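You operate a simulated robot arm through the tools that you are given. There is no shell and no other tool.

The job below is to be done with a simulated robot arm. You get a single attempt, and the scene is never put back.

## Task
Put things in order on the drying bench. At the end: the sample bag from the drying bench stands where the reach beaker stood; the purple brush stands where the white scrub pad stood; the teal filter carton (marked "FAST") from the drying bench is on the grip tray; the white scrub pad stands where the teal filter carton stood; the reach beaker stands where the purple brush stood; whatever was shut is shut again. Leave all else as you found it, and nothing knocked over. Set down upright: filter carton.

Only the result counts: the job must be done as asked and must still hold three seconds after the hand-in. Knocking over, shifting, dropping, spilling or breaking anything else fails it.

## Robot
A 7-joint arm with a two-finger parallel gripper, fixed in place. Base frame: the origin is at the foot of the arm, x ahead of it, y to its left, z up; the work surface is at about z = 0. Readings come in mm, rad, newtons and seconds.
With the tool pointing down near the work surface it reaches from about 220 to 580 mm from the base axis. Its first joint turns from -1.152 to 1.152 rad. Payload 2.5 kg.
The tool frame sits at the grasp point between the pads (the TCP): z along the fingers, y along the line on which they close. The tips reach 23 mm beyond it. The gripper opens to 94 mm. The fingers are 38 mm wide and 10 mm thick; the gripper's body (54 by 96 mm) begins 39 mm behind the TCP.
Orientation is that of the tool frame in the base frame, as a unit quaternion [w, x, y, z]. With the fingers straight down and closing along the base's y, the tool's x points along the base's -x, its y along +y and its z along -z.

## Interface
- The arm moves only by the tool move_arm. Its argument "commands" is one flat list of numbers, 7 for each row, row after row: the shift along the base's x, y, z in m, then the turn, a rotation vector about the base's x, y, z in rad, then the finger opening in m, from 0 to 0.094. In form: [dx, dy, dz, wx, wy, wz, hand, dx, dy, dz, wx, wy, wz, hand, ...]. A call has 1 to 20 rows; each row is the pose to reach, as a shift and turn from the pose commanded when the call began. Rows are played at 5 a second. More than 50 mm and 0.15 rad between two rows, or a gripper value outside its range, and nothing of the call is played. Where a pose cannot be reached the arm comes as near as it can. A force on the tool above 40 N (or 10 N above the force at the start of the call, whichever is more), or a blocked arm, ends the call early, and 0.2 s more pass. Each finger travels about 108 mm/s and halts on what it meets, pressing with about 42 N; the grip force reading is that of the motor and also rises with nothing between the fingers. The clock runs only during rows and for 0.2 s after the last one: add rows that repeat a pose to give the fingers time. It gives the time, the measured TCP pose, the force on the tool (base axes), the opening and the grip force at its end, in the units of the frame above (readings bear some noise), with the torque about the TCP (base axes, N m) and any sound that the robot's microphone picked up.
- Cameras (640 x 400 px; columns grow to the right, rows downward): "scene" is fixed at [120.5, -418.8, 542.9]; the picture's right is [0.80, -0.60, 0.00], its down [-0.35, -0.46, -0.82] and it looks along [0.49, 0.65, -0.57] (base axes); focal length 268 px, centre (320, 200). "wrist" rides on the gripper at [86, 16, -74] in the tool frame; the picture's right is [-0.18, 0.98, 0.00], its down [-0.58, -0.11, -0.81] and it looks along [-0.79, -0.15, 0.59] (tool axes); focal length 243 px, centre (320, 200). There is no depth. A picture from a camera that has moved, and an enlarged one, comes with that camera's place and axes in the base frame and with its lens. The place of the scene camera against the robot may be out by one fixed shift of up to 12 mm in any direction.
- camera(camera): a new picture of that camera. It takes no simulated time.
- zoom(camera, box): a new picture of the part [left, top, right, bottom] of that camera's present view, enlarged. It takes no simulated time.
- finish_job(): hands the job in; it is judged then, once.

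Places have to be worked out from the pictures, the camera data and where the tool is seen. Open the gripper and draw the arm clear of the work before you hand the job in, unless the task says otherwise.

The tools are called as name(argument=value, ...) on one line, values as JSON. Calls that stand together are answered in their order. move_arm: Moves the arm, as the interface text tells. Its arguments: {"type":"object","properties":{"commands":{"type":"array","items":{"type":"number"}}},"required":["commands"]} The other tools are called the same way: camera (camera) takes a picture; zoom (camera, box) takes an enlarged picture of a part of a camera's view; finish_job () hands the job in.

At the start:

```text
clock: 0.0
tcp_pos: [357.0, 81.2, 315.6]
tool_rot: [0.0, -0.001, 1.0, 0.0]
wrist_force: [-0.1, -0.3, -0.4]
torque: [-0.01, -0.02, 0.0]
width: 93.8
grip_force: 0.0
```

scene: 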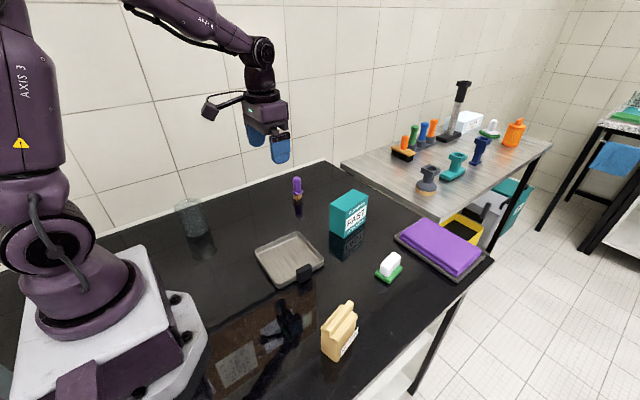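
wrist: 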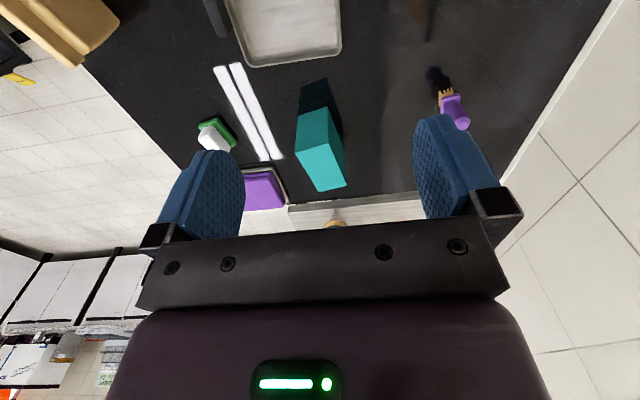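

The scene shows a beaker, purple brush, teal carton, tray, white scrub pad on green base, tan bag and purple sponge tray. I'll zoom in to identify and locate them.

zoom(camera="scene", box=[160, 160, 320, 260])

zoom(camera="scene", box=[300, 170, 420, 245])

zoom(camera="scene", box=[240, 220, 400, 320])

zoom(camera="scene", box=[280, 280, 440, 380])

zoom(camera="scene", box=[340, 70, 560, 207])

```text
4.00 times, centred on (240, 210) of scene
camera zoom: at [120.5, -418.8, 542.9], right [0.8, -0.6, 0.0], down [-0.35, -0.46, -0.82], along [0.49, 0.65, -0.57], focal length 1070 px, centre (640, 160)
```

zoom: 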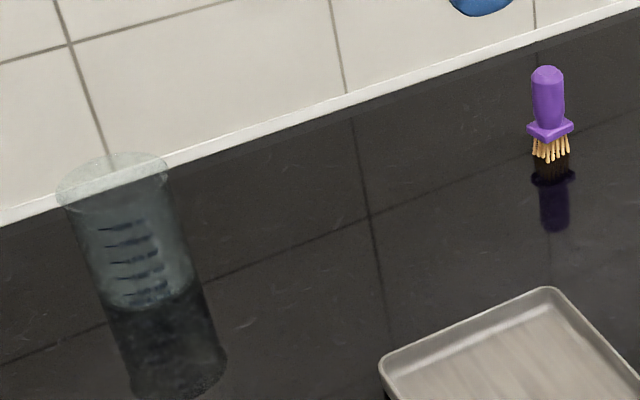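

```text
5.33 times, centred on (360, 208) of scene
camera zoom: at [120.5, -418.8, 542.9], right [0.8, -0.6, 0.0], down [-0.35, -0.46, -0.82], along [0.49, 0.65, -0.57], focal length 1426 px, centre (107, 160)
```

zoom: 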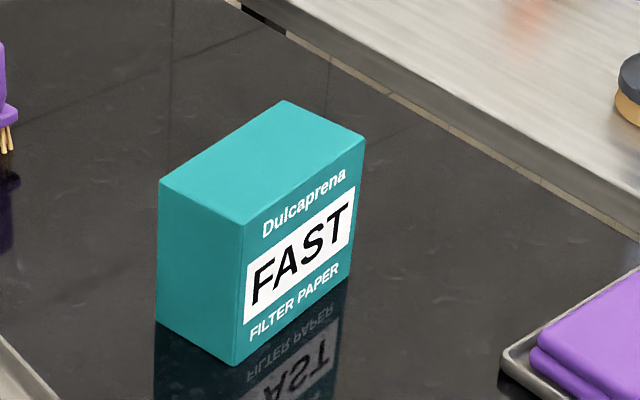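

```text
4.00 times, centred on (320, 270) of scene
camera zoom: at [120.5, -418.8, 542.9], right [0.8, -0.6, 0.0], down [-0.35, -0.46, -0.82], along [0.49, 0.65, -0.57], focal length 1070 px, centre (320, -80)
```

zoom: 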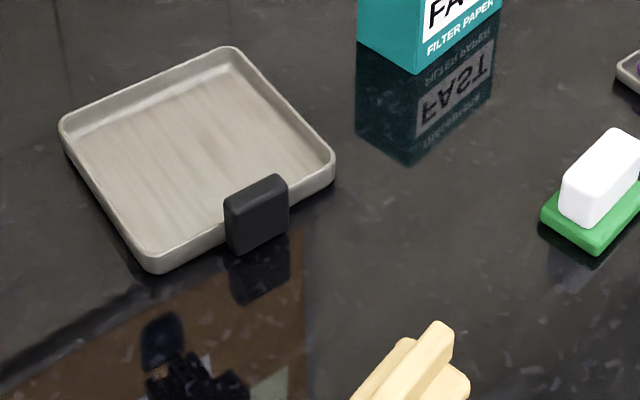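

```text
4.00 times, centred on (360, 330) of scene
camera zoom: at [120.5, -418.8, 542.9], right [0.8, -0.6, 0.0], down [-0.35, -0.46, -0.82], along [0.49, 0.65, -0.57], focal length 1070 px, centre (160, -320)
```

zoom: 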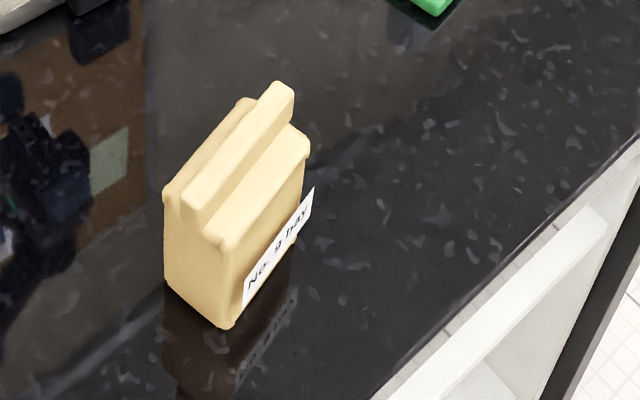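

```text
2.91 times, centred on (450, 138) of scene
camera zoom: at [120.5, -418.8, 542.9], right [0.8, -0.6, 0.0], down [-0.35, -0.46, -0.82], along [0.49, 0.65, -0.57], focal length 778 px, centre (-58, 379)
```

zoom: 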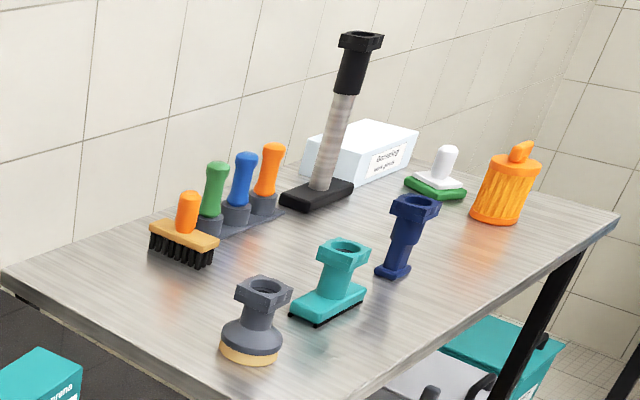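

Rough positions from the scene camera: carton about (570,40), tray (353,27), scrub pad (550,-146), bag (315,-221), brush (513,236), beaker about (190,270). Now I'll zoom the wrist view for a second, more accurate bearing.

zoom(camera="wrist", box=[240, 60, 400, 200])

zoom(camera="wrist", box=[400, 40, 528, 140])

zoom(camera="wrist", box=[160, 80, 320, 220])

zoom(camera="wrist", box=[0, 0, 360, 100])

```text
2.86 times, centred on (320, 130) of wrist
camera zoom: at [269.8, 96.6, 389.3], right [0.18, 0.98, 0.0], down [0.58, -0.11, 0.81], along [0.79, -0.15, -0.59], focal length 693 px, centre (320, 400)
```

zoom: 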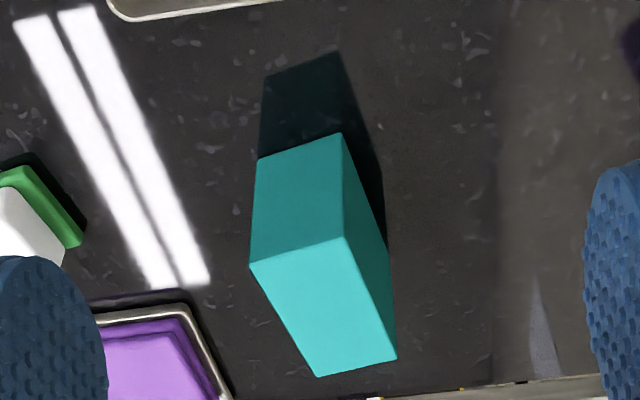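

```text
4.00 times, centred on (464, 90) of wrist
camera zoom: at [269.8, 96.6, 389.3], right [0.18, 0.98, 0.0], down [0.58, -0.11, 0.81], along [0.79, -0.15, -0.59], focal length 970 px, centre (-256, 640)
```

zoom: 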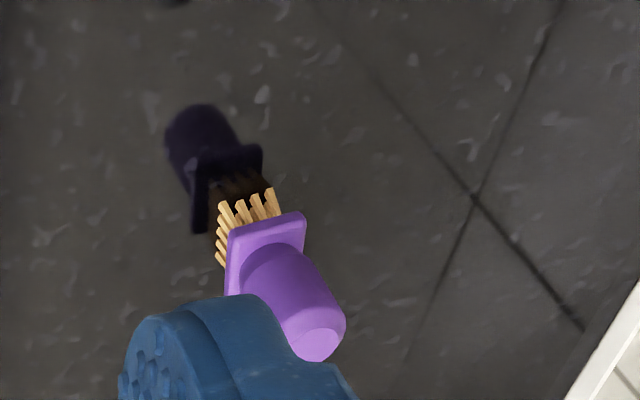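

```text
2.86 times, centred on (240, 150) of wrist
camera zoom: at [269.8, 96.6, 389.3], right [0.18, 0.98, 0.0], down [0.58, -0.11, 0.81], along [0.79, -0.15, -0.59], focal length 693 px, centre (549, 343)
```

zoom: 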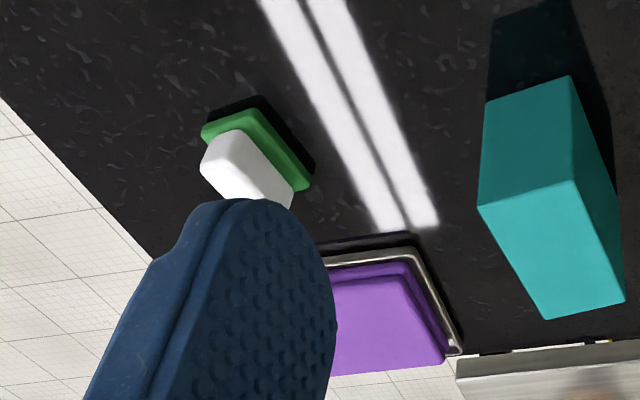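

```text
1.78 times, centred on (180, 50) of wrist
camera zoom: at [269.8, 96.6, 389.3], right [0.18, 0.98, 0.0], down [0.58, -0.11, 0.81], along [0.79, -0.15, -0.59], focal length 431 px, centre (569, 467)
```

zoom: 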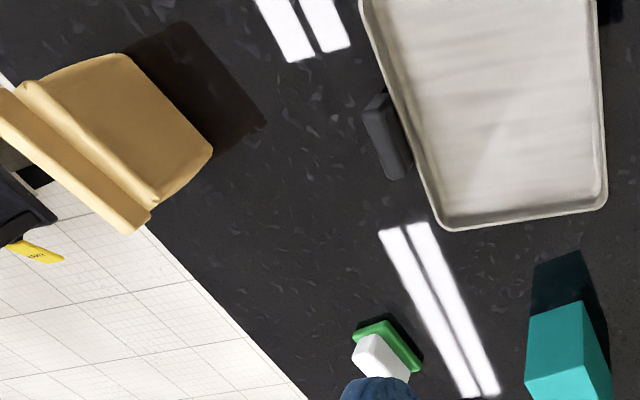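

The carton appears centred near (578,45), yaw about 10° CCW, 57 x 110 x 97 mm. Next I swing the arm (staying high) toward the beaker to look at it with the wrist camera.

move_arm(commands=[-0.027, 0.017, 0, 0, 0, 0.12, 0.094, -0.054, 0.034, 0, 0, 0, 0.24, 0.094, -0.081, 0.051, 0, 0, 0, 0.36, 0.094, -0.108, 0.068, 0, 0, 0, 0.48, 0.094, -0.135, 0.085, 0, 0, 0, 0.6, 0.094, -0.162, 0.102, 0, 0, 0, 0.72, 0.094, -0.189, 0.119, 0, 0, 0, 0.84, 0.094])

camera(camera="wrist")

camera(camera="scene")

```text
clock: 1.6
tcp_pos: [166.7, 199.6, 315.6]
tool_rot: [0.001, -0.408, 0.913, -0.001]
wrist_force: [-0.4, 0.6, -0.4]
torque: [-0.01, 0.0, 0.0]
width: 94.0
grip_force: 0.0
```

```text
taken
camera wrist: at [97.0, 146.7, 388.6], right [-0.61, 0.79, 0.0], down [0.47, 0.36, 0.81], along [0.64, 0.49, -0.59], focal length 243 px, centre (320, 200)
```

wrist: 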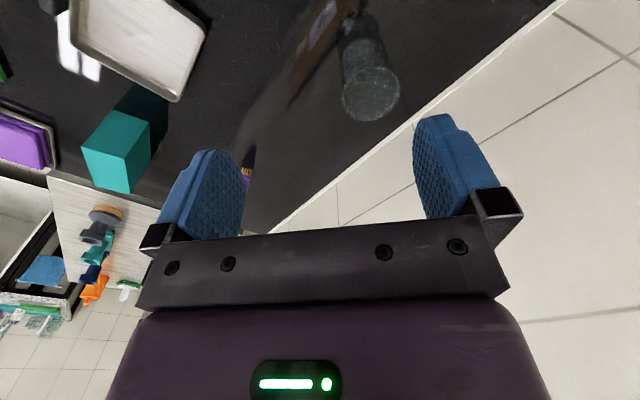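

```text
taken
```

scene: 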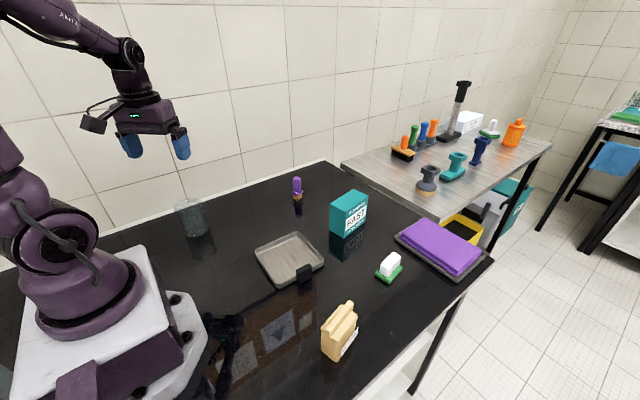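

The beaker is visible in the wrist view near (368,70). I zoom there to measure it.

zoom(camera="wrist", box=[304, 0, 448, 130])

zoom(camera="wrist", box=[200, 120, 280, 220])

zoom(camera="scene", box=[160, 180, 240, 250])

```text
3.08 times, centred on (376, 65) of wrist
camera zoom: at [97.0, 146.7, 388.6], right [-0.61, 0.79, 0.0], down [0.47, 0.36, 0.81], along [0.64, 0.49, -0.59], focal length 746 px, centre (148, 615)
```

zoom: 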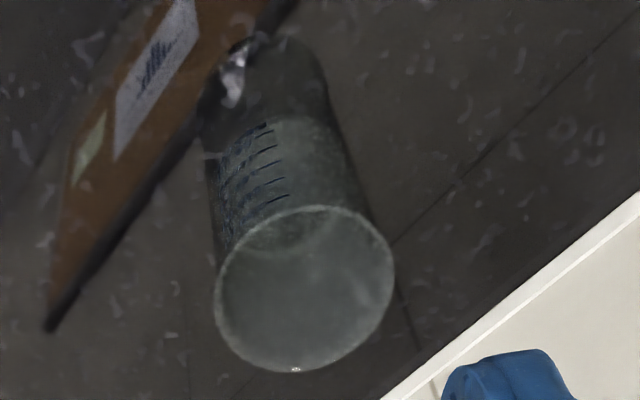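

```text
4.00 times, centred on (240, 170) of wrist
camera zoom: at [97.0, 146.7, 388.6], right [-0.61, 0.79, 0.0], down [0.47, 0.36, 0.81], along [0.64, 0.49, -0.59], focal length 970 px, centre (640, 320)
```

zoom: 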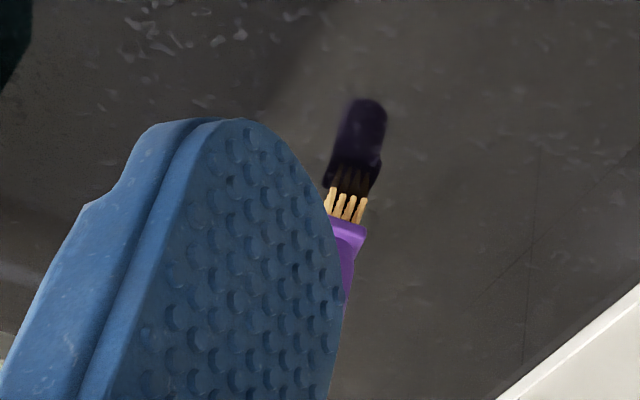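

```text
5.71 times, centred on (200, 215) of scene
camera zoom: at [120.5, -418.8, 542.9], right [0.8, -0.6, 0.0], down [-0.35, -0.46, -0.82], along [0.49, 0.65, -0.57], focal length 1528 px, centre (1006, 114)
```

zoom: 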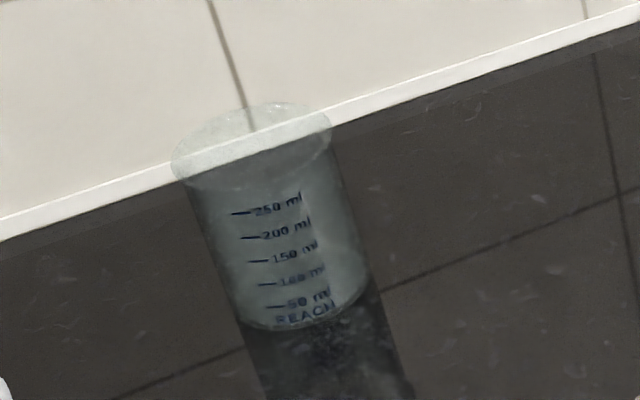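

The beaker is labelled REACH, about 72 mm across and 105 mm tall, near (190,296). The brush seems near (535,262), close to the reach limit, so I go look at it from closer.

move_arm(commands=[0.044, 0.002, -0.009, 0, 0, -0.065, 0.094, 0.088, 0.004, -0.018, 0, 0, -0.13, 0.094, 0.132, 0.006, -0.027, 0, 0, -0.195, 0.094, 0.176, 0.008, -0.036, 0, 0, -0.26, 0.094, 0.22, 0.01, -0.045, 0, 0, -0.325, 0.094, 0.264, 0.012, -0.055, 0, 0, -0.386, 0.094])

camera(camera="wrist")

zoom(camera="wrist", box=[280, 40, 440, 140])

```text
clock: 3.0
tcp_pos: [430.0, 211.4, 260.5]
tool_rot: [0.0, -0.225, 0.974, 0.0]
wrist_force: [-0.4, 0.1, 0.3]
torque: [0.0, 0.0, 0.04]
width: 94.1
grip_force: 0.2
```

```text
taken
camera wrist: at [346.3, 187.7, 334.7], right [-0.27, 0.96, 0.0], down [0.57, 0.16, 0.81], along [0.78, 0.21, -0.59], focal length 243 px, centre (320, 200)
```

wrist: 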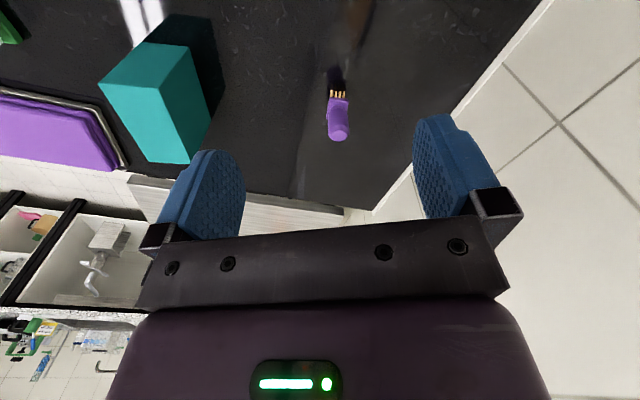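

```text
4.00 times, centred on (360, 90) of wrist
camera zoom: at [346.3, 187.7, 334.7], right [-0.27, 0.96, 0.0], down [0.57, 0.16, 0.81], along [0.78, 0.21, -0.59], focal length 970 px, centre (160, 640)
```

zoom: 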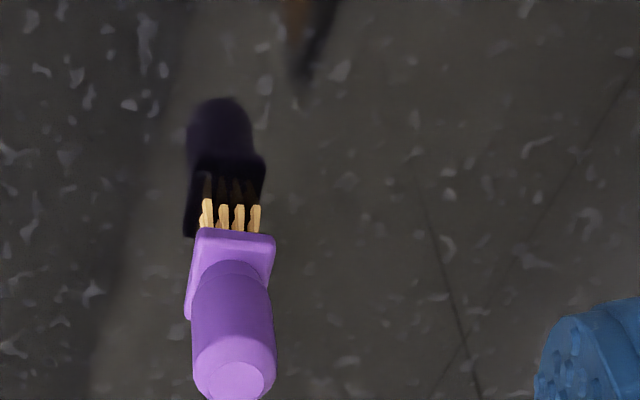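

The brush stands near (533,264), about 90 mm tall, handle about 25 mm thick. I zoom at the carton from this pose for another bearing.

zoom(camera="wrist", box=[80, 0, 240, 180])

```text
2.22 times, centred on (160, 90) of wrist
camera zoom: at [346.3, 187.7, 334.7], right [-0.27, 0.96, 0.0], down [0.57, 0.16, 0.81], along [0.78, 0.21, -0.59], focal length 539 px, centre (676, 444)
```

zoom: 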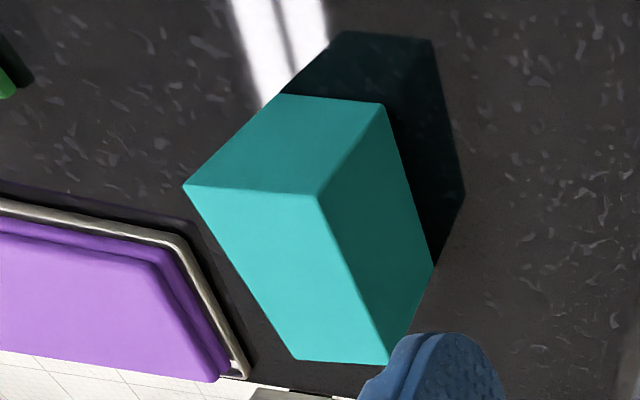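

Carton confirmed: centre (578,45), yaw 9.6°, height 97. I now move above it at z≈180 with matching yaw to check reach.

move_arm(commands=[0.025, -0.028, -0.013, 0, 0, -0.048, 0.094, 0.05, -0.056, -0.026, 0, 0, -0.096, 0.094, 0.075, -0.084, -0.04, 0, 0, -0.143, 0.094, 0.1, -0.112, -0.053, 0, 0, -0.19, 0.094, 0.125, -0.14, -0.067, 0, 0, -0.238, 0.094, 0.146, -0.167, -0.08, 0, 0, -0.286, 0.094, 0.146, -0.167, -0.08, 0, 0, -0.286, 0.094])

camera(camera="wrist")

camera(camera="scene")

```text
clock: 4.6
tcp_pos: [575.8, 44.3, 179.3]
tool_rot: [0.0, -0.084, 0.996, 0.001]
wrist_force: [0.5, -0.4, -0.8]
torque: [0.02, 0.02, -0.01]
width: 93.9
grip_force: 0.0
```

```text
taken
camera wrist: at [488.1, 45.9, 253.4], right [0.02, 1.0, 0.0], down [0.59, -0.01, 0.81], along [0.81, -0.01, -0.59], focal length 243 px, centre (320, 200)
```

wrist: 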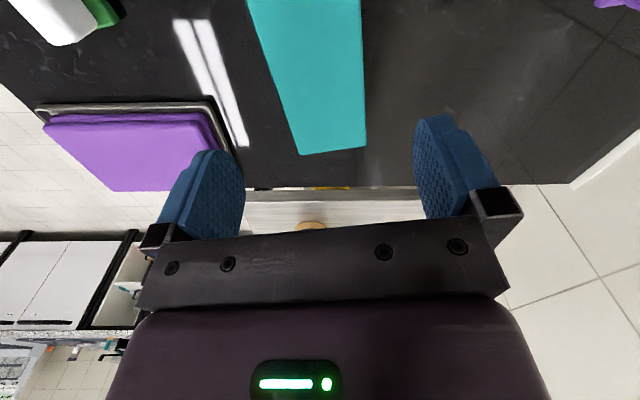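

```text
taken
```

scene: 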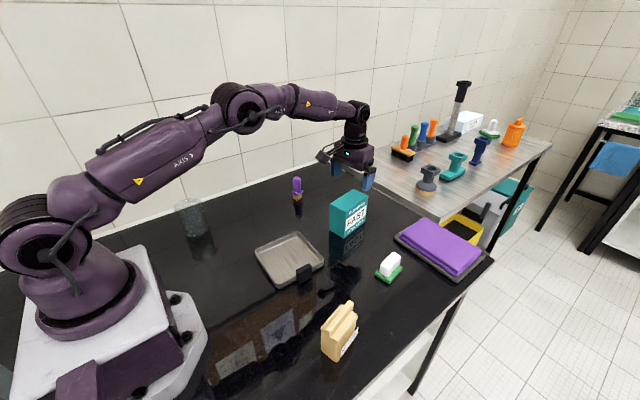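

Reach is fine here: TCP (575.8,44.3,179.3) is lined up with the carton. I descend to z≈68 with fingers open, then check.

move_arm(commands=[0, 0, -0.03, 0, 0, 0, 0.094, 0, 0, -0.06, 0, 0, 0, 0.094, 0, 0, -0.09, 0, 0, 0, 0.094, 0, 0, -0.111, 0, 0, 0, 0.094, 0, 0, -0.111, 0, 0, 0, 0.094])

camera(camera="wrist")

zoom(camera="scene", box=[280, 120, 440, 260])

```text
clock: 5.8
tcp_pos: [574.7, 45.8, 71.0]
tool_rot: [0.0, -0.083, 0.997, 0.0]
wrist_force: [0.4, -0.3, -0.3]
torque: [0.0, -0.01, 0.0]
width: 93.8
grip_force: 0.1
```

```text
taken
camera wrist: at [487.3, 47.3, 143.8], right [0.02, 1.0, 0.0], down [0.59, -0.01, 0.81], along [0.81, -0.01, -0.59], focal length 243 px, centre (320, 200)
```

wrist: 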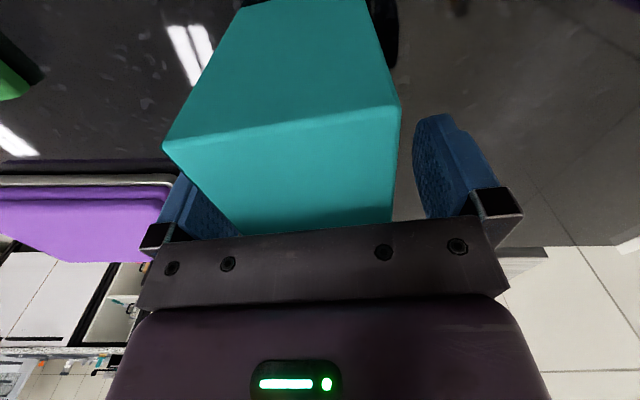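

```text
2.86 times, centred on (360, 190) of scene
camera zoom: at [120.5, -418.8, 542.9], right [0.8, -0.6, 0.0], down [-0.35, -0.46, -0.82], along [0.49, 0.65, -0.57], focal length 764 px, centre (206, 229)
```

zoom: 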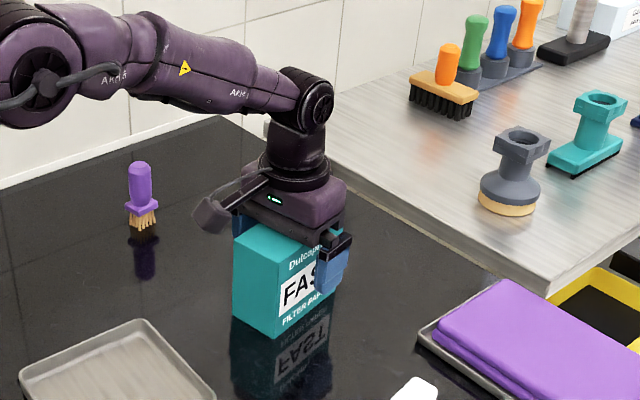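

Fingers straddle the carton at z=71 with no contact. Closing on it now.

move_arm(commands=[0, 0, 0, 0, 0, 0, 0.07, 0, 0, 0, 0, 0, 0, 0.055, 0, 0, 0, 0, 0, 0, 0.04, 0, 0, 0, 0, 0, 0, 0.04, 0, 0, 0, 0, 0, 0, 0.04])

camera(camera="wrist")

```text
clock: 7.0
tcp_pos: [574.7, 45.4, 71.0]
tool_rot: [0.0, -0.084, 0.996, 0.001]
wrist_force: [0.0, -0.3, -0.5]
torque: [0.03, -0.05, -0.01]
width: 57.7
grip_force: 41.3
```

```text
taken
camera wrist: at [487.3, 47.2, 144.0], right [0.02, 1.0, 0.0], down [0.59, -0.01, 0.81], along [0.81, -0.01, -0.59], focal length 243 px, centre (320, 200)
```

wrist: 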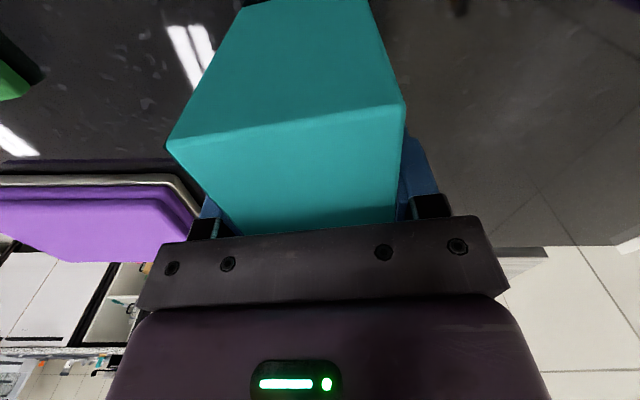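

Gripped at 57.7 mm width with 41 N. Before carrying, I zoom the scene camera on the tray to pin its centre and floor.

zoom(camera="scene", box=[240, 220, 340, 300])

zoom(camera="scene", box=[300, 170, 400, 250])

```text
5.00 times, centred on (290, 260) of scene
camera zoom: at [120.5, -418.8, 542.9], right [0.8, -0.6, 0.0], down [-0.35, -0.46, -0.82], along [0.49, 0.65, -0.57], focal length 1337 px, centre (470, -100)
```

zoom: 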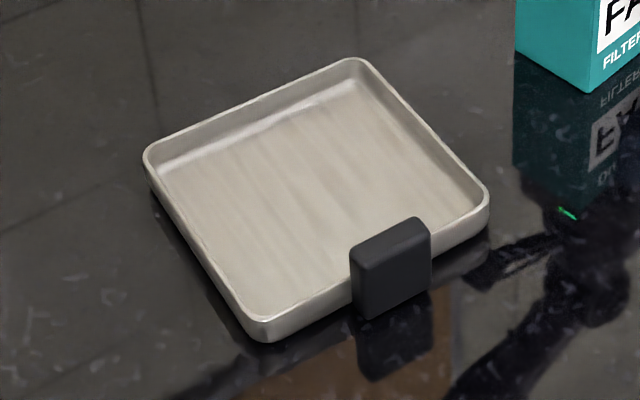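

```text
5.00 times, centred on (350, 210) of scene
camera zoom: at [120.5, -418.8, 542.9], right [0.8, -0.6, 0.0], down [-0.35, -0.46, -0.82], along [0.49, 0.65, -0.57], focal length 1337 px, centre (170, 150)
```

zoom: 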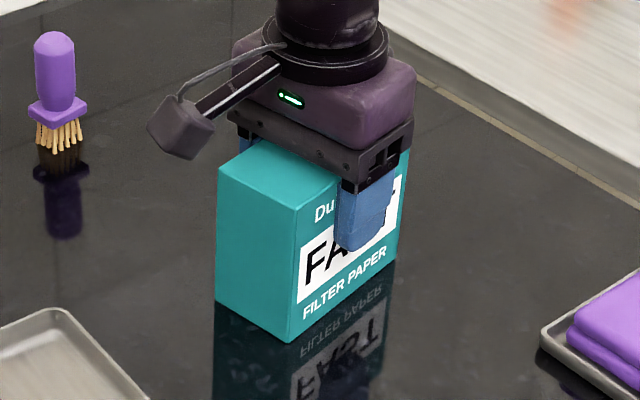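

Tray centre works out to about (357,33), floor a few mm up, yaw about -2°. I lift the carton 80 mm and carry it over the tray, turning it about -0.2 rad to align.

move_arm(commands=[0, 0, 0.02, 0, 0, 0, 0.04, 0, 0, 0.05, 0, 0, 0, 0.04, 0, 0, 0.08, 0, 0, 0, 0.04, -0.027, -0.0015, 0.08, 0, 0, -0.025, 0.04, -0.055, -0.003, 0.08, 0, 0, -0.05, 0.04, -0.083, -0.0045, 0.08, 0, 0, -0.075, 0.04, -0.11, -0.006, 0.08, 0, 0, -0.1, 0.04, -0.138, -0.0075, 0.08, 0, 0, -0.125, 0.04, -0.165, -0.009, 0.08, 0, 0, -0.15, 0.04, -0.193, -0.0105, 0.08, 0, 0, -0.175, 0.04, -0.22, -0.012, 0.08, 0, 0, -0.202, 0.04, -0.22, -0.012, 0.08, 0, 0, -0.202, 0.04, -0.22, -0.012, 0.08, 0, 0, -0.202, 0.04])

zoom(camera="scene", box=[220, 140, 380, 300])

camera(camera="wrist")

```text
clock: 9.8
tcp_pos: [357.6, 32.6, 149.5]
tool_rot: [-0.001, 0.018, 1.0, 0.0]
wrist_force: [0.7, 0.3, -2.2]
torque: [0.03, -0.04, 0.02]
width: 57.9
grip_force: 41.9
```

```text
2.50 times, centred on (300, 220) of scene
camera zoom: at [120.5, -418.8, 542.9], right [0.8, -0.6, 0.0], down [-0.35, -0.46, -0.82], along [0.49, 0.65, -0.57], focal length 669 px, centre (370, 150)
```

zoom: 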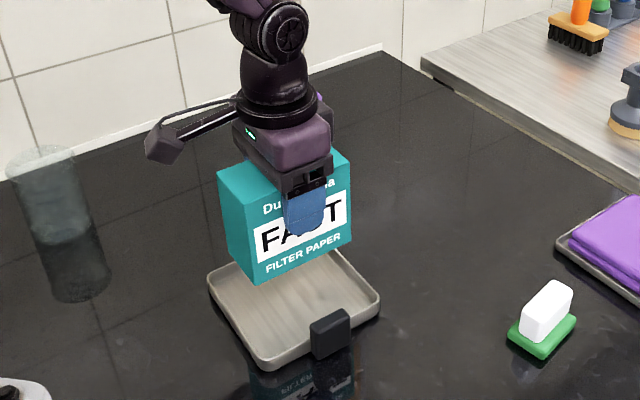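

```text
taken
camera wrist: at [272.6, 52.1, 222.2], right [0.22, 0.98, 0.0], down [0.58, -0.13, 0.81], along [0.79, -0.18, -0.59], focal length 243 px, centre (320, 200)
```

wrist: 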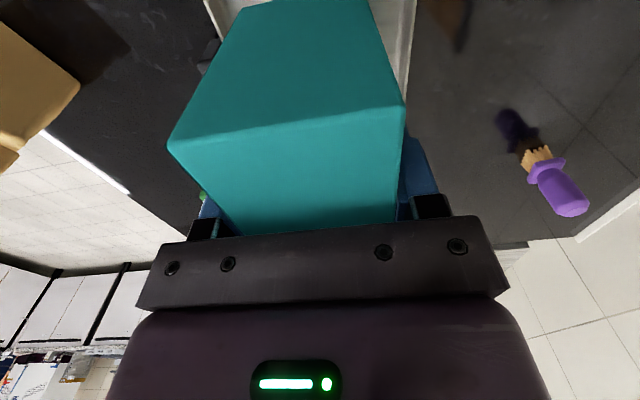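

Carton hangs over the tray at TCP (357.6,32.6,149.5), carton bottom about 78 mm up. I shift 3 mm back in x and descend 68 mm to just above the tray floor.

move_arm(commands=[-0.003, 0, -0.025, 0, 0, 0, 0.04, -0.003, 0, -0.05, 0, 0, 0, 0.04, -0.003, 0, -0.066, 0, 0, 0, 0.04, -0.003, 0, -0.068, 0, 0, 0, 0.04])

zoom(camera="scene", box=[240, 200, 340, 300])

```text
clock: 10.8
tcp_pos: [354.3, 32.3, 80.3]
tool_rot: [0.0, 0.017, 1.0, 0.0]
wrist_force: [-0.2, 0.7, -2.2]
torque: [0.0, 0.04, -0.04]
width: 57.7
grip_force: 41.8
```

```text
4.00 times, centred on (290, 250) of scene
camera zoom: at [120.5, -418.8, 542.9], right [0.8, -0.6, 0.0], down [-0.35, -0.46, -0.82], along [0.49, 0.65, -0.57], focal length 1070 px, centre (440, 0)
```

zoom: 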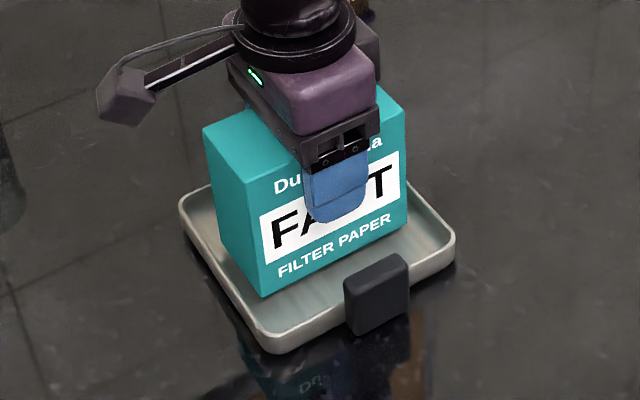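

Still free (no extra force) and inside the rim. I shift 2 mm in +x and keep lowering in small steps until the carton touches the floor.

move_arm(commands=[0.002, 0, -0.002, 0, 0, 0, 0.04, 0.002, 0, -0.004, 0, 0, 0, 0.04, 0.002, 0, -0.0045, 0, 0, 0, 0.04])

```text
clock: 11.6
tcp_pos: [356.7, 32.6, 77.8]
tool_rot: [0.0, 0.018, 1.0, 0.0]
wrist_force: [-0.3, 0.1, -2.7]
torque: [-0.02, 0.01, 0.0]
width: 57.5
grip_force: 41.7
```

No contact yet at z≈77; lowering another 2-3 mm.

move_arm(commands=[0, 0, -0.001, 0, 0, 0, 0.04, 0, 0, -0.002, 0, 0, 0, 0.04, 0, 0, -0.0025, 0, 0, 0, 0.04])

```text
clock: 12.4
tcp_pos: [356.7, 32.6, 73.3]
tool_rot: [0.0, 0.017, 1.0, 0.0]
wrist_force: [-0.9, -0.5, 0.7]
torque: [-0.01, -0.13, -0.01]
width: 57.6
grip_force: 42.1
```

Force changed from -2.5 to +0.7 N, so the carton is starting to rest. One more millimetre to confirm.

move_arm(commands=[0, 0, -0.001, 0, 0, 0, 0.04, 0, 0, -0.001, 0, 0, 0, 0.04])

zoom(camera="scene", box=[240, 200, 340, 300])

```text
clock: 13.0
tcp_pos: [355.6, 33.3, 74.2]
tool_rot: [0.0, 0.016, 1.0, 0.0]
wrist_force: [-7.8, 1.6, 23.9]
torque: [0.04, 0.29, -0.01]
width: 57.9
grip_force: 42.2
```

```text
4.00 times, centred on (290, 250) of scene
camera zoom: at [120.4, -418.8, 542.9], right [0.8, -0.6, 0.0], down [-0.35, -0.46, -0.82], along [0.49, 0.65, -0.57], focal length 1070 px, centre (440, 0)
```

zoom: 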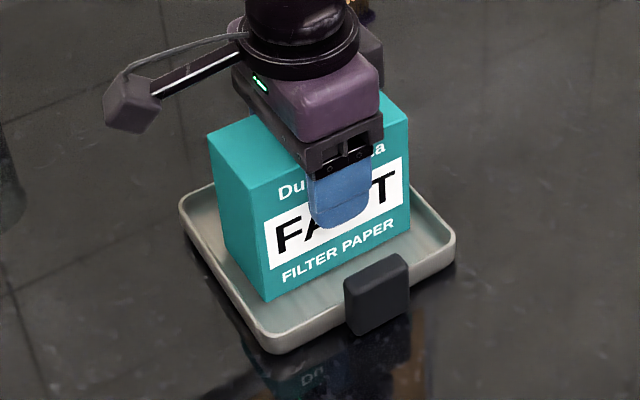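

The carton is firmly on the tray floor (24 N up). I back off 1 mm, open fully, then rise straight up.

move_arm(commands=[0, 0, 0.001, 0, 0, 0, 0.04, 0, 0, 0.001, 0, 0, 0, 0.065, 0, 0, 0.001, 0, 0, 0, 0.08, 0, 0, 0.001, 0, 0, 0, 0.094, 0, 0, 0.001, 0, 0, 0, 0.094, 0, 0, 0.03, 0, 0, 0, 0.094, 0, 0, 0.07, 0, 0, 0, 0.094, 0, 0, 0.11, 0, 0, 0, 0.094, 0, 0, 0.15, 0, 0, 0, 0.094])

zoom(camera="scene", box=[220, 180, 380, 300])

camera(camera="wrist")

```text
clock: 15.0
tcp_pos: [356.1, 33.9, 223.7]
tool_rot: [0.001, 0.016, 1.0, 0.0]
wrist_force: [-0.2, -0.1, -0.2]
torque: [0.0, -0.02, -0.01]
width: 93.9
grip_force: 0.0
```

```text
3.33 times, centred on (300, 240) of scene
camera zoom: at [120.5, -418.8, 542.9], right [0.8, -0.6, 0.0], down [-0.35, -0.46, -0.82], along [0.49, 0.65, -0.57], focal length 892 px, centre (387, 67)
```

zoom: 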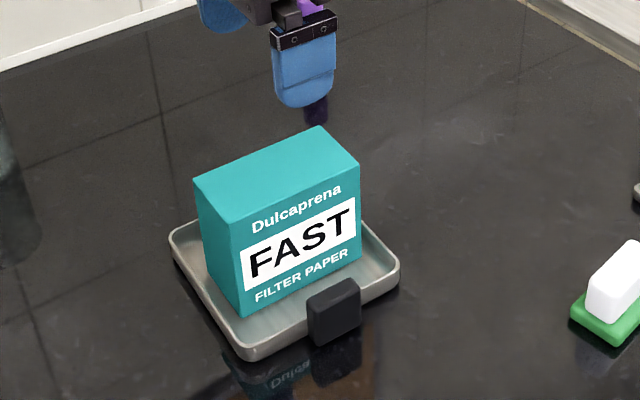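

```text
taken
camera wrist: at [270.6, 52.2, 297.1], right [0.22, 0.98, 0.0], down [0.58, -0.13, 0.81], along [0.79, -0.18, -0.59], focal length 243 px, centre (320, 200)
```

wrist: 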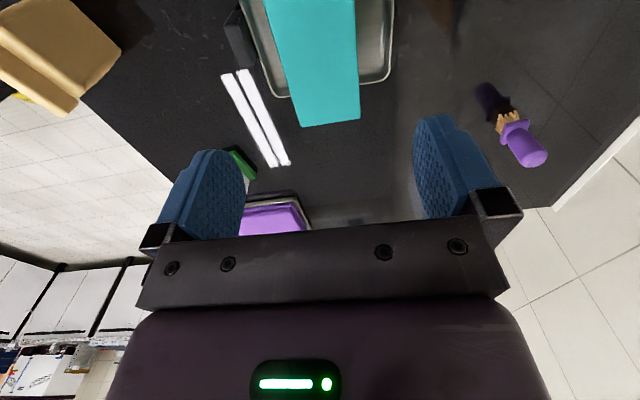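

The carton is standing on the tray. Next the scrub pad: I move to a viewing pose in front of it.

move_arm(commands=[0.015, -0.032, 0.002, 0, 0, -0.05, 0.094, 0.03, -0.064, 0.004, 0, 0, -0.1, 0.094, 0.045, -0.097, 0.006, 0, 0, -0.15, 0.094, 0.06, -0.13, 0.008, 0, 0, -0.2, 0.094, 0.075, -0.162, 0.01, 0, 0, -0.255, 0.094, 0.075, -0.162, 0.01, 0, 0, -0.255, 0.094])

camera(camera="wrist")

zoom(camera="wrist", box=[240, 20, 400, 160])

zoom(camera="scene", box=[360, 230, 430, 300])

```text
clock: 16.4
tcp_pos: [430.9, -129.3, 233.0]
tool_rot: [0.0, 0.143, 0.99, 0.0]
wrist_force: [-0.4, -0.2, 0.0]
torque: [-0.01, 0.01, 0.01]
width: 93.9
grip_force: 0.0
```

```text
taken
camera wrist: at [353.1, -89.2, 306.2], right [0.46, 0.89, 0.0], down [0.53, -0.27, 0.81], along [0.72, -0.37, -0.59], focal length 243 px, centre (320, 200)
```

wrist: 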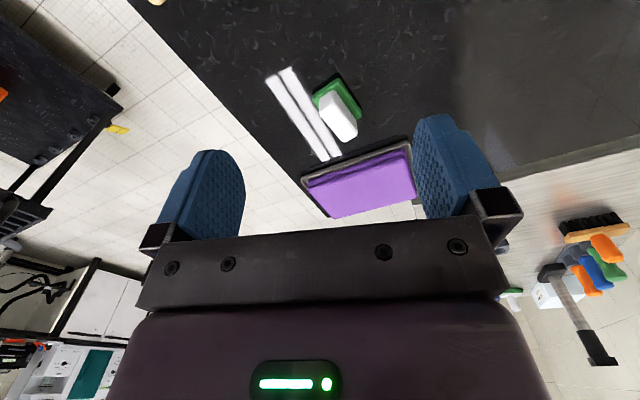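

```text
2.86 times, centred on (320, 90) of wrist
camera zoom: at [353.1, -89.2, 306.2], right [0.46, 0.89, 0.0], down [0.53, -0.27, 0.81], along [0.72, -0.37, -0.59], focal length 693 px, centre (320, 514)
```

zoom: 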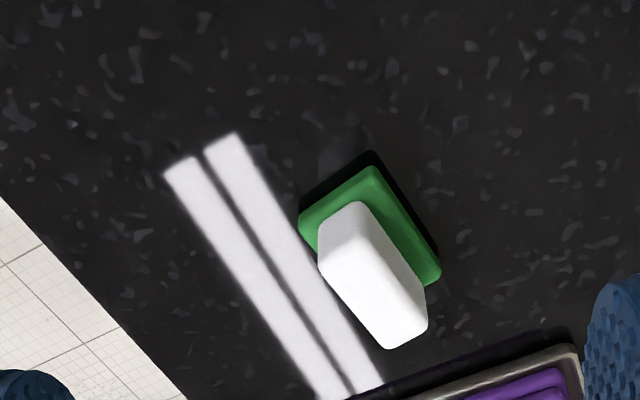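

```text
5.71 times, centred on (395, 265) of scene
camera zoom: at [120.4, -418.8, 542.9], right [0.8, -0.6, 0.0], down [-0.35, -0.46, -0.82], along [0.49, 0.65, -0.57], focal length 1528 px, centre (-109, -171)
```

zoom: 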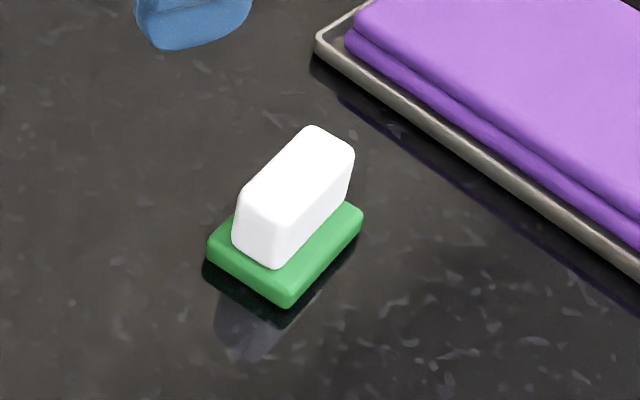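

The pad's base is centred at about (540,-156), yaw about 7.5°, white block top at z≈41. I move above it with that yaw, to z≈120.

move_arm(commands=[0.027, -0.007, -0.028, 0, 0, 0.105, 0.094, 0.054, -0.014, -0.056, 0, 0, 0.21, 0.094, 0.081, -0.021, -0.084, 0, 0, 0.315, 0.094, 0.109, -0.027, -0.113, 0, 0, 0.418, 0.094, 0.109, -0.027, -0.113, 0, 0, 0.418, 0.094])

camera(camera="wrist")

zoom(camera="scene", box=[330, 190, 450, 310])

```text
clock: 17.6
tcp_pos: [539.7, -156.7, 118.3]
tool_rot: [0.001, -0.065, 0.998, -0.001]
wrist_force: [-0.2, 1.3, -0.4]
torque: [-0.02, -0.02, 0.02]
width: 94.1
grip_force: 0.0
```

```text
taken
camera wrist: at [451.9, -150.9, 192.8], right [0.06, 1.0, 0.0], down [0.59, -0.03, 0.81], along [0.8, -0.04, -0.59], focal length 243 px, centre (320, 200)
```

wrist: 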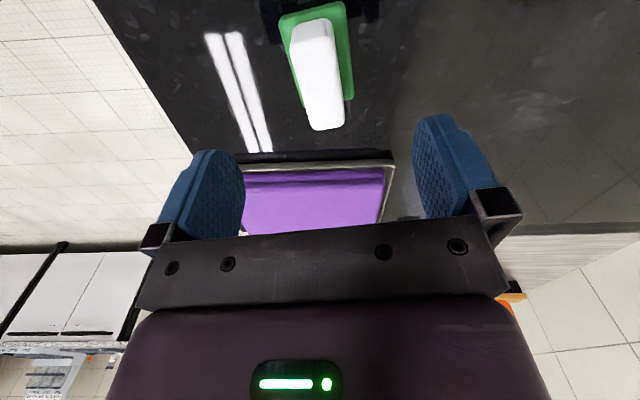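

```text
3.33 times, centred on (390, 250) of scene
camera zoom: at [120.5, -418.8, 542.9], right [0.8, -0.6, 0.0], down [-0.35, -0.46, -0.82], along [0.49, 0.65, -0.57], focal length 892 px, centre (87, 33)
```

zoom: 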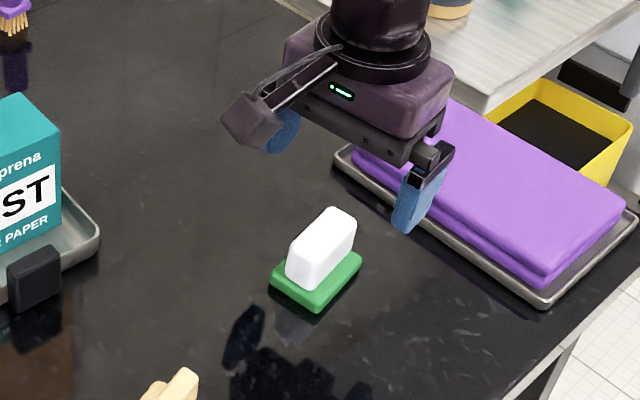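

The white block is centred at about (540.6,-155), matching the tool. I descend to z≈37 (tips just above the green base) with the fingers still open.

move_arm(commands=[0, 0.0015, -0.03, 0, 0, 0, 0.08, 0, 0.0015, -0.06, 0, 0, 0, 0.07, 0, 0.0015, -0.078, 0, 0, 0, 0.06, 0, 0.0015, -0.081, 0, 0, 0, 0.06, 0, 0.0015, -0.081, 0, 0, 0, 0.06])

zoom(camera="scene", box=[350, 210, 430, 300])

camera(camera="wrist")

```text
clock: 18.8
tcp_pos: [538.4, -155.1, 39.3]
tool_rot: [0.001, -0.065, 0.998, 0.0]
wrist_force: [-0.5, 0.8, 0.3]
torque: [0.02, 0.03, 0.0]
width: 60.2
grip_force: 0.0
```

```text
4.44 times, centred on (390, 255) of scene
camera zoom: at [120.5, -418.8, 542.9], right [0.8, -0.6, 0.0], down [-0.35, -0.46, -0.82], along [0.49, 0.65, -0.57], focal length 1189 px, centre (9, -44)
```

zoom: 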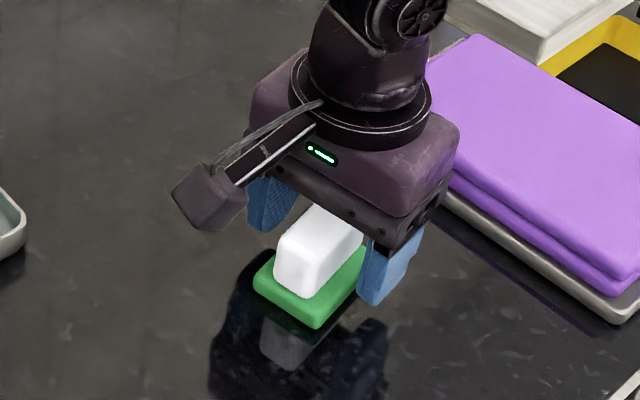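

```text
taken
camera wrist: at [452.2, -149.9, 113.3], right [0.06, 1.0, 0.0], down [0.59, -0.03, 0.81], along [0.81, -0.05, -0.59], focal length 243 px, centre (320, 200)
```

wrist: 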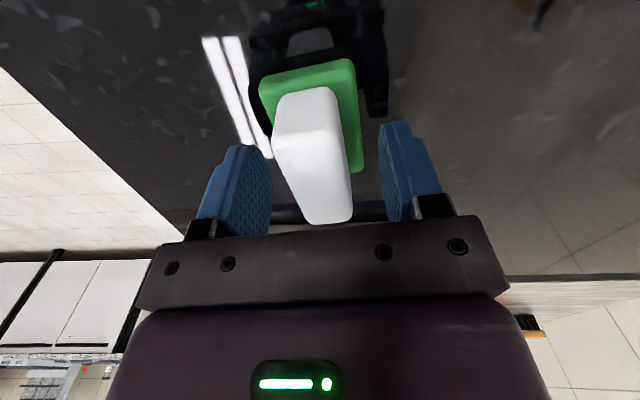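

Fingers straddle the white block cleanly. Closing to grip it.

move_arm(commands=[0, 0, 0, 0, 0, 0, 0.045, 0, 0, 0, 0, 0, 0, 0.03, 0, 0, 0, 0, 0, 0, 0.015, 0, 0, 0, 0, 0, 0, 0.015, 0, 0, 0, 0, 0, 0, 0.015])

camera(camera="wrist")

```text
clock: 20.0
tcp_pos: [539.7, -154.4, 39.7]
tool_rot: [0.0, -0.065, 0.998, -0.001]
wrist_force: [-0.7, -0.6, 0.1]
torque: [0.01, 0.04, -0.02]
width: 24.9
grip_force: 41.8
```

```text
taken
camera wrist: at [452.2, -149.9, 113.5], right [0.06, 1.0, 0.0], down [0.59, -0.03, 0.81], along [0.81, -0.05, -0.59], focal length 243 px, centre (320, 200)
```

wrist: 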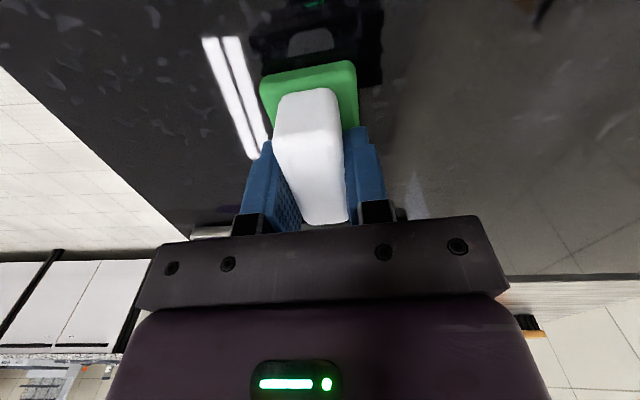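

Gripped at 24.9 mm. Now lift 60 mm and carry to the carton's old spot (578,45).

move_arm(commands=[0, 0, 0.02, 0, 0, 0, 0.015, 0, 0, 0.06, 0, 0, 0, 0.015, 0.005, 0.028, 0.06, 0, 0, 0.005, 0.015, 0.011, 0.057, 0.06, 0, 0, 0.01, 0.015, 0.016, 0.086, 0.06, 0, 0, 0.015, 0.015, 0.022, 0.115, 0.06, 0, 0, 0.02, 0.015, 0.027, 0.144, 0.06, 0, 0, 0.026, 0.015, 0.033, 0.173, 0.06, 0, 0, 0.032, 0.015, 0.038, 0.2, 0.06, 0, 0, 0.037, 0.015, 0.038, 0.2, 0.06, 0, 0, 0.037, 0.015, 0.038, 0.2, 0.06, 0, 0, 0.037, 0.015])

camera(camera="wrist")

camera(camera="scene")

```text
clock: 22.4
tcp_pos: [579.7, 45.5, 99.1]
tool_rot: [0.001, -0.083, 0.997, 0.0]
wrist_force: [0.7, 0.5, -0.7]
torque: [0.0, 0.04, -0.01]
width: 25.3
grip_force: 42.3
```

```text
taken
camera wrist: at [491.5, 46.8, 172.5], right [0.02, 1.0, 0.0], down [0.59, -0.01, 0.81], along [0.81, -0.02, -0.59], focal length 243 px, centre (320, 200)
```

wrist: 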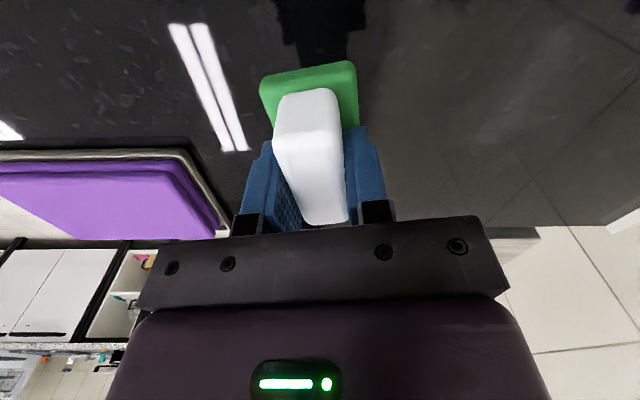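

```text
taken
```

scene: 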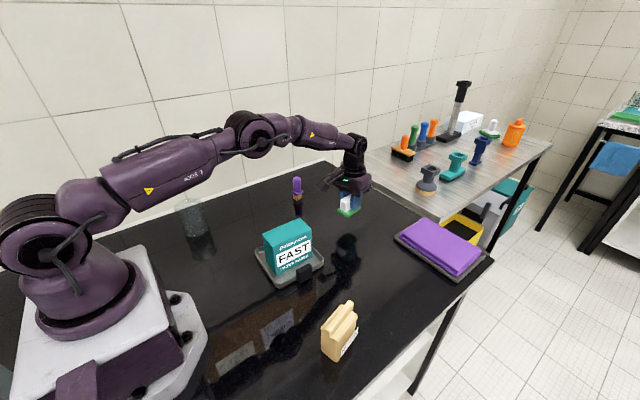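

At (579.7,45.5,99.1) over the target. Descend to about 4 mm above the surface.

move_arm(commands=[-0.001, 0, -0.02, 0, 0, 0, 0.015, -0.001, 0, -0.04, 0, 0, 0, 0.015, -0.001, 0, -0.053, 0, 0, 0, 0.015, -0.001, 0, -0.056, 0, 0, 0, 0.015, -0.001, 0, -0.056, 0, 0, 0, 0.015])

```text
clock: 23.6
tcp_pos: [576.5, 43.8, 42.3]
tool_rot: [-0.001, -0.083, 0.997, 0.0]
wrist_force: [-0.2, -0.6, -1.0]
torque: [0.0, 0.03, 0.02]
width: 25.0
grip_force: 42.8
```

Free at z≈42; lowering the final few mm gently.

move_arm(commands=[0.001, 0.001, -0.002, 0, 0, 0, 0.015, 0.001, 0.001, -0.0035, 0, 0, 0, 0.015, 0.001, 0.001, -0.004, 0, 0, 0, 0.015])

zoom(camera="scene", box=[310, 140, 400, 230])

```text
clock: 24.4
tcp_pos: [578.6, 45.2, 39.8]
tool_rot: [0.0, -0.083, 0.997, 0.0]
wrist_force: [-3.1, 0.1, 7.3]
torque: [-0.06, 0.35, -0.03]
width: 25.1
grip_force: 42.1
```

```text
4.44 times, centred on (355, 185) of scene
camera zoom: at [120.4, -418.8, 542.9], right [0.8, -0.6, 0.0], down [-0.35, -0.46, -0.82], along [0.49, 0.65, -0.57], focal length 1189 px, centre (164, 267)
```

zoom: 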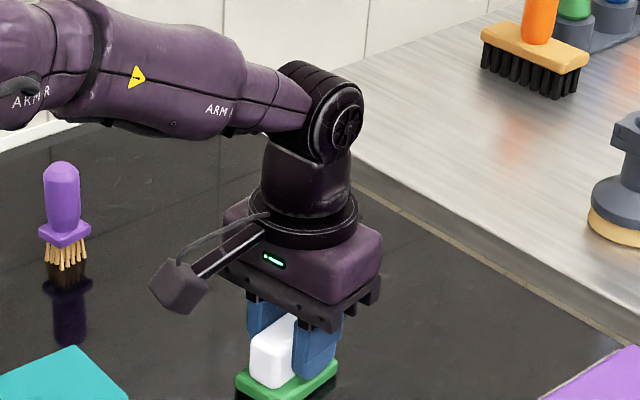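

Contact force +7 N: the pad rests on the bench. Open and rise.

move_arm(commands=[0, 0, 0, 0, 0, 0, 0.04, 0, 0, 0, 0, 0, 0, 0.06, 0, 0, 0, 0, 0, 0, 0.065, 0, 0, 0.02, 0, 0, 0, 0.065, 0, 0, 0.06, 0, 0, 0, 0.07, 0, 0, 0.1, 0, 0, 0, 0.094, 0, 0, 0.14, 0, 0, 0, 0.094])

camera(camera="wrist")

zoom(camera="scene", box=[310, 140, 430, 260])

```text
clock: 26.0
tcp_pos: [579.0, 49.6, 179.2]
tool_rot: [0.0, -0.083, 0.997, 0.0]
wrist_force: [-0.3, -1.4, 0.3]
torque: [0.01, -0.01, 0.0]
width: 94.1
grip_force: 0.1
```

```text
taken
camera wrist: at [490.5, 49.3, 253.6], right [0.02, 1.0, 0.0], down [0.59, -0.01, 0.81], along [0.81, -0.02, -0.59], focal length 243 px, centre (320, 200)
```

wrist: 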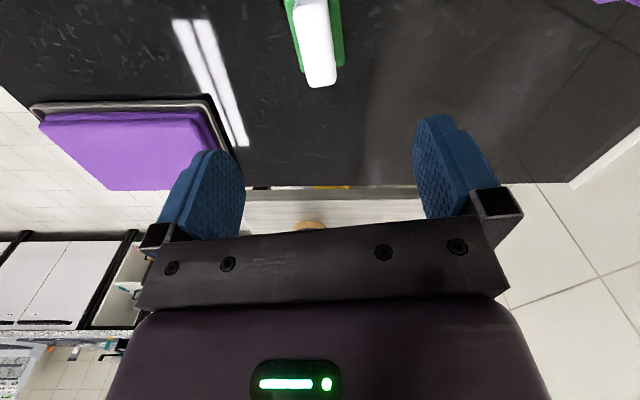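

```text
3.33 times, centred on (370, 200) of scene
camera zoom: at [120.5, -418.8, 542.9], right [0.8, -0.6, 0.0], down [-0.35, -0.46, -0.82], along [0.49, 0.65, -0.57], focal length 892 px, centre (153, 200)
```

zoom: 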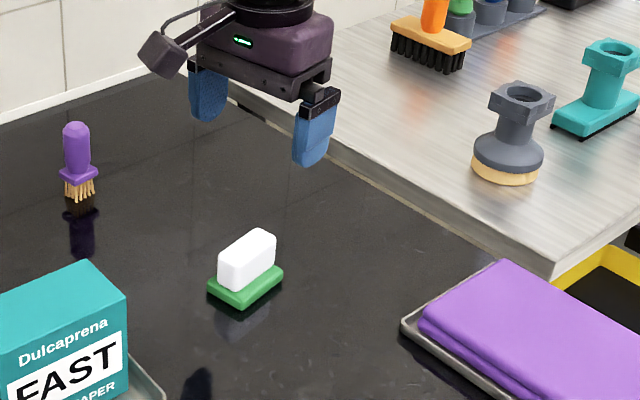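

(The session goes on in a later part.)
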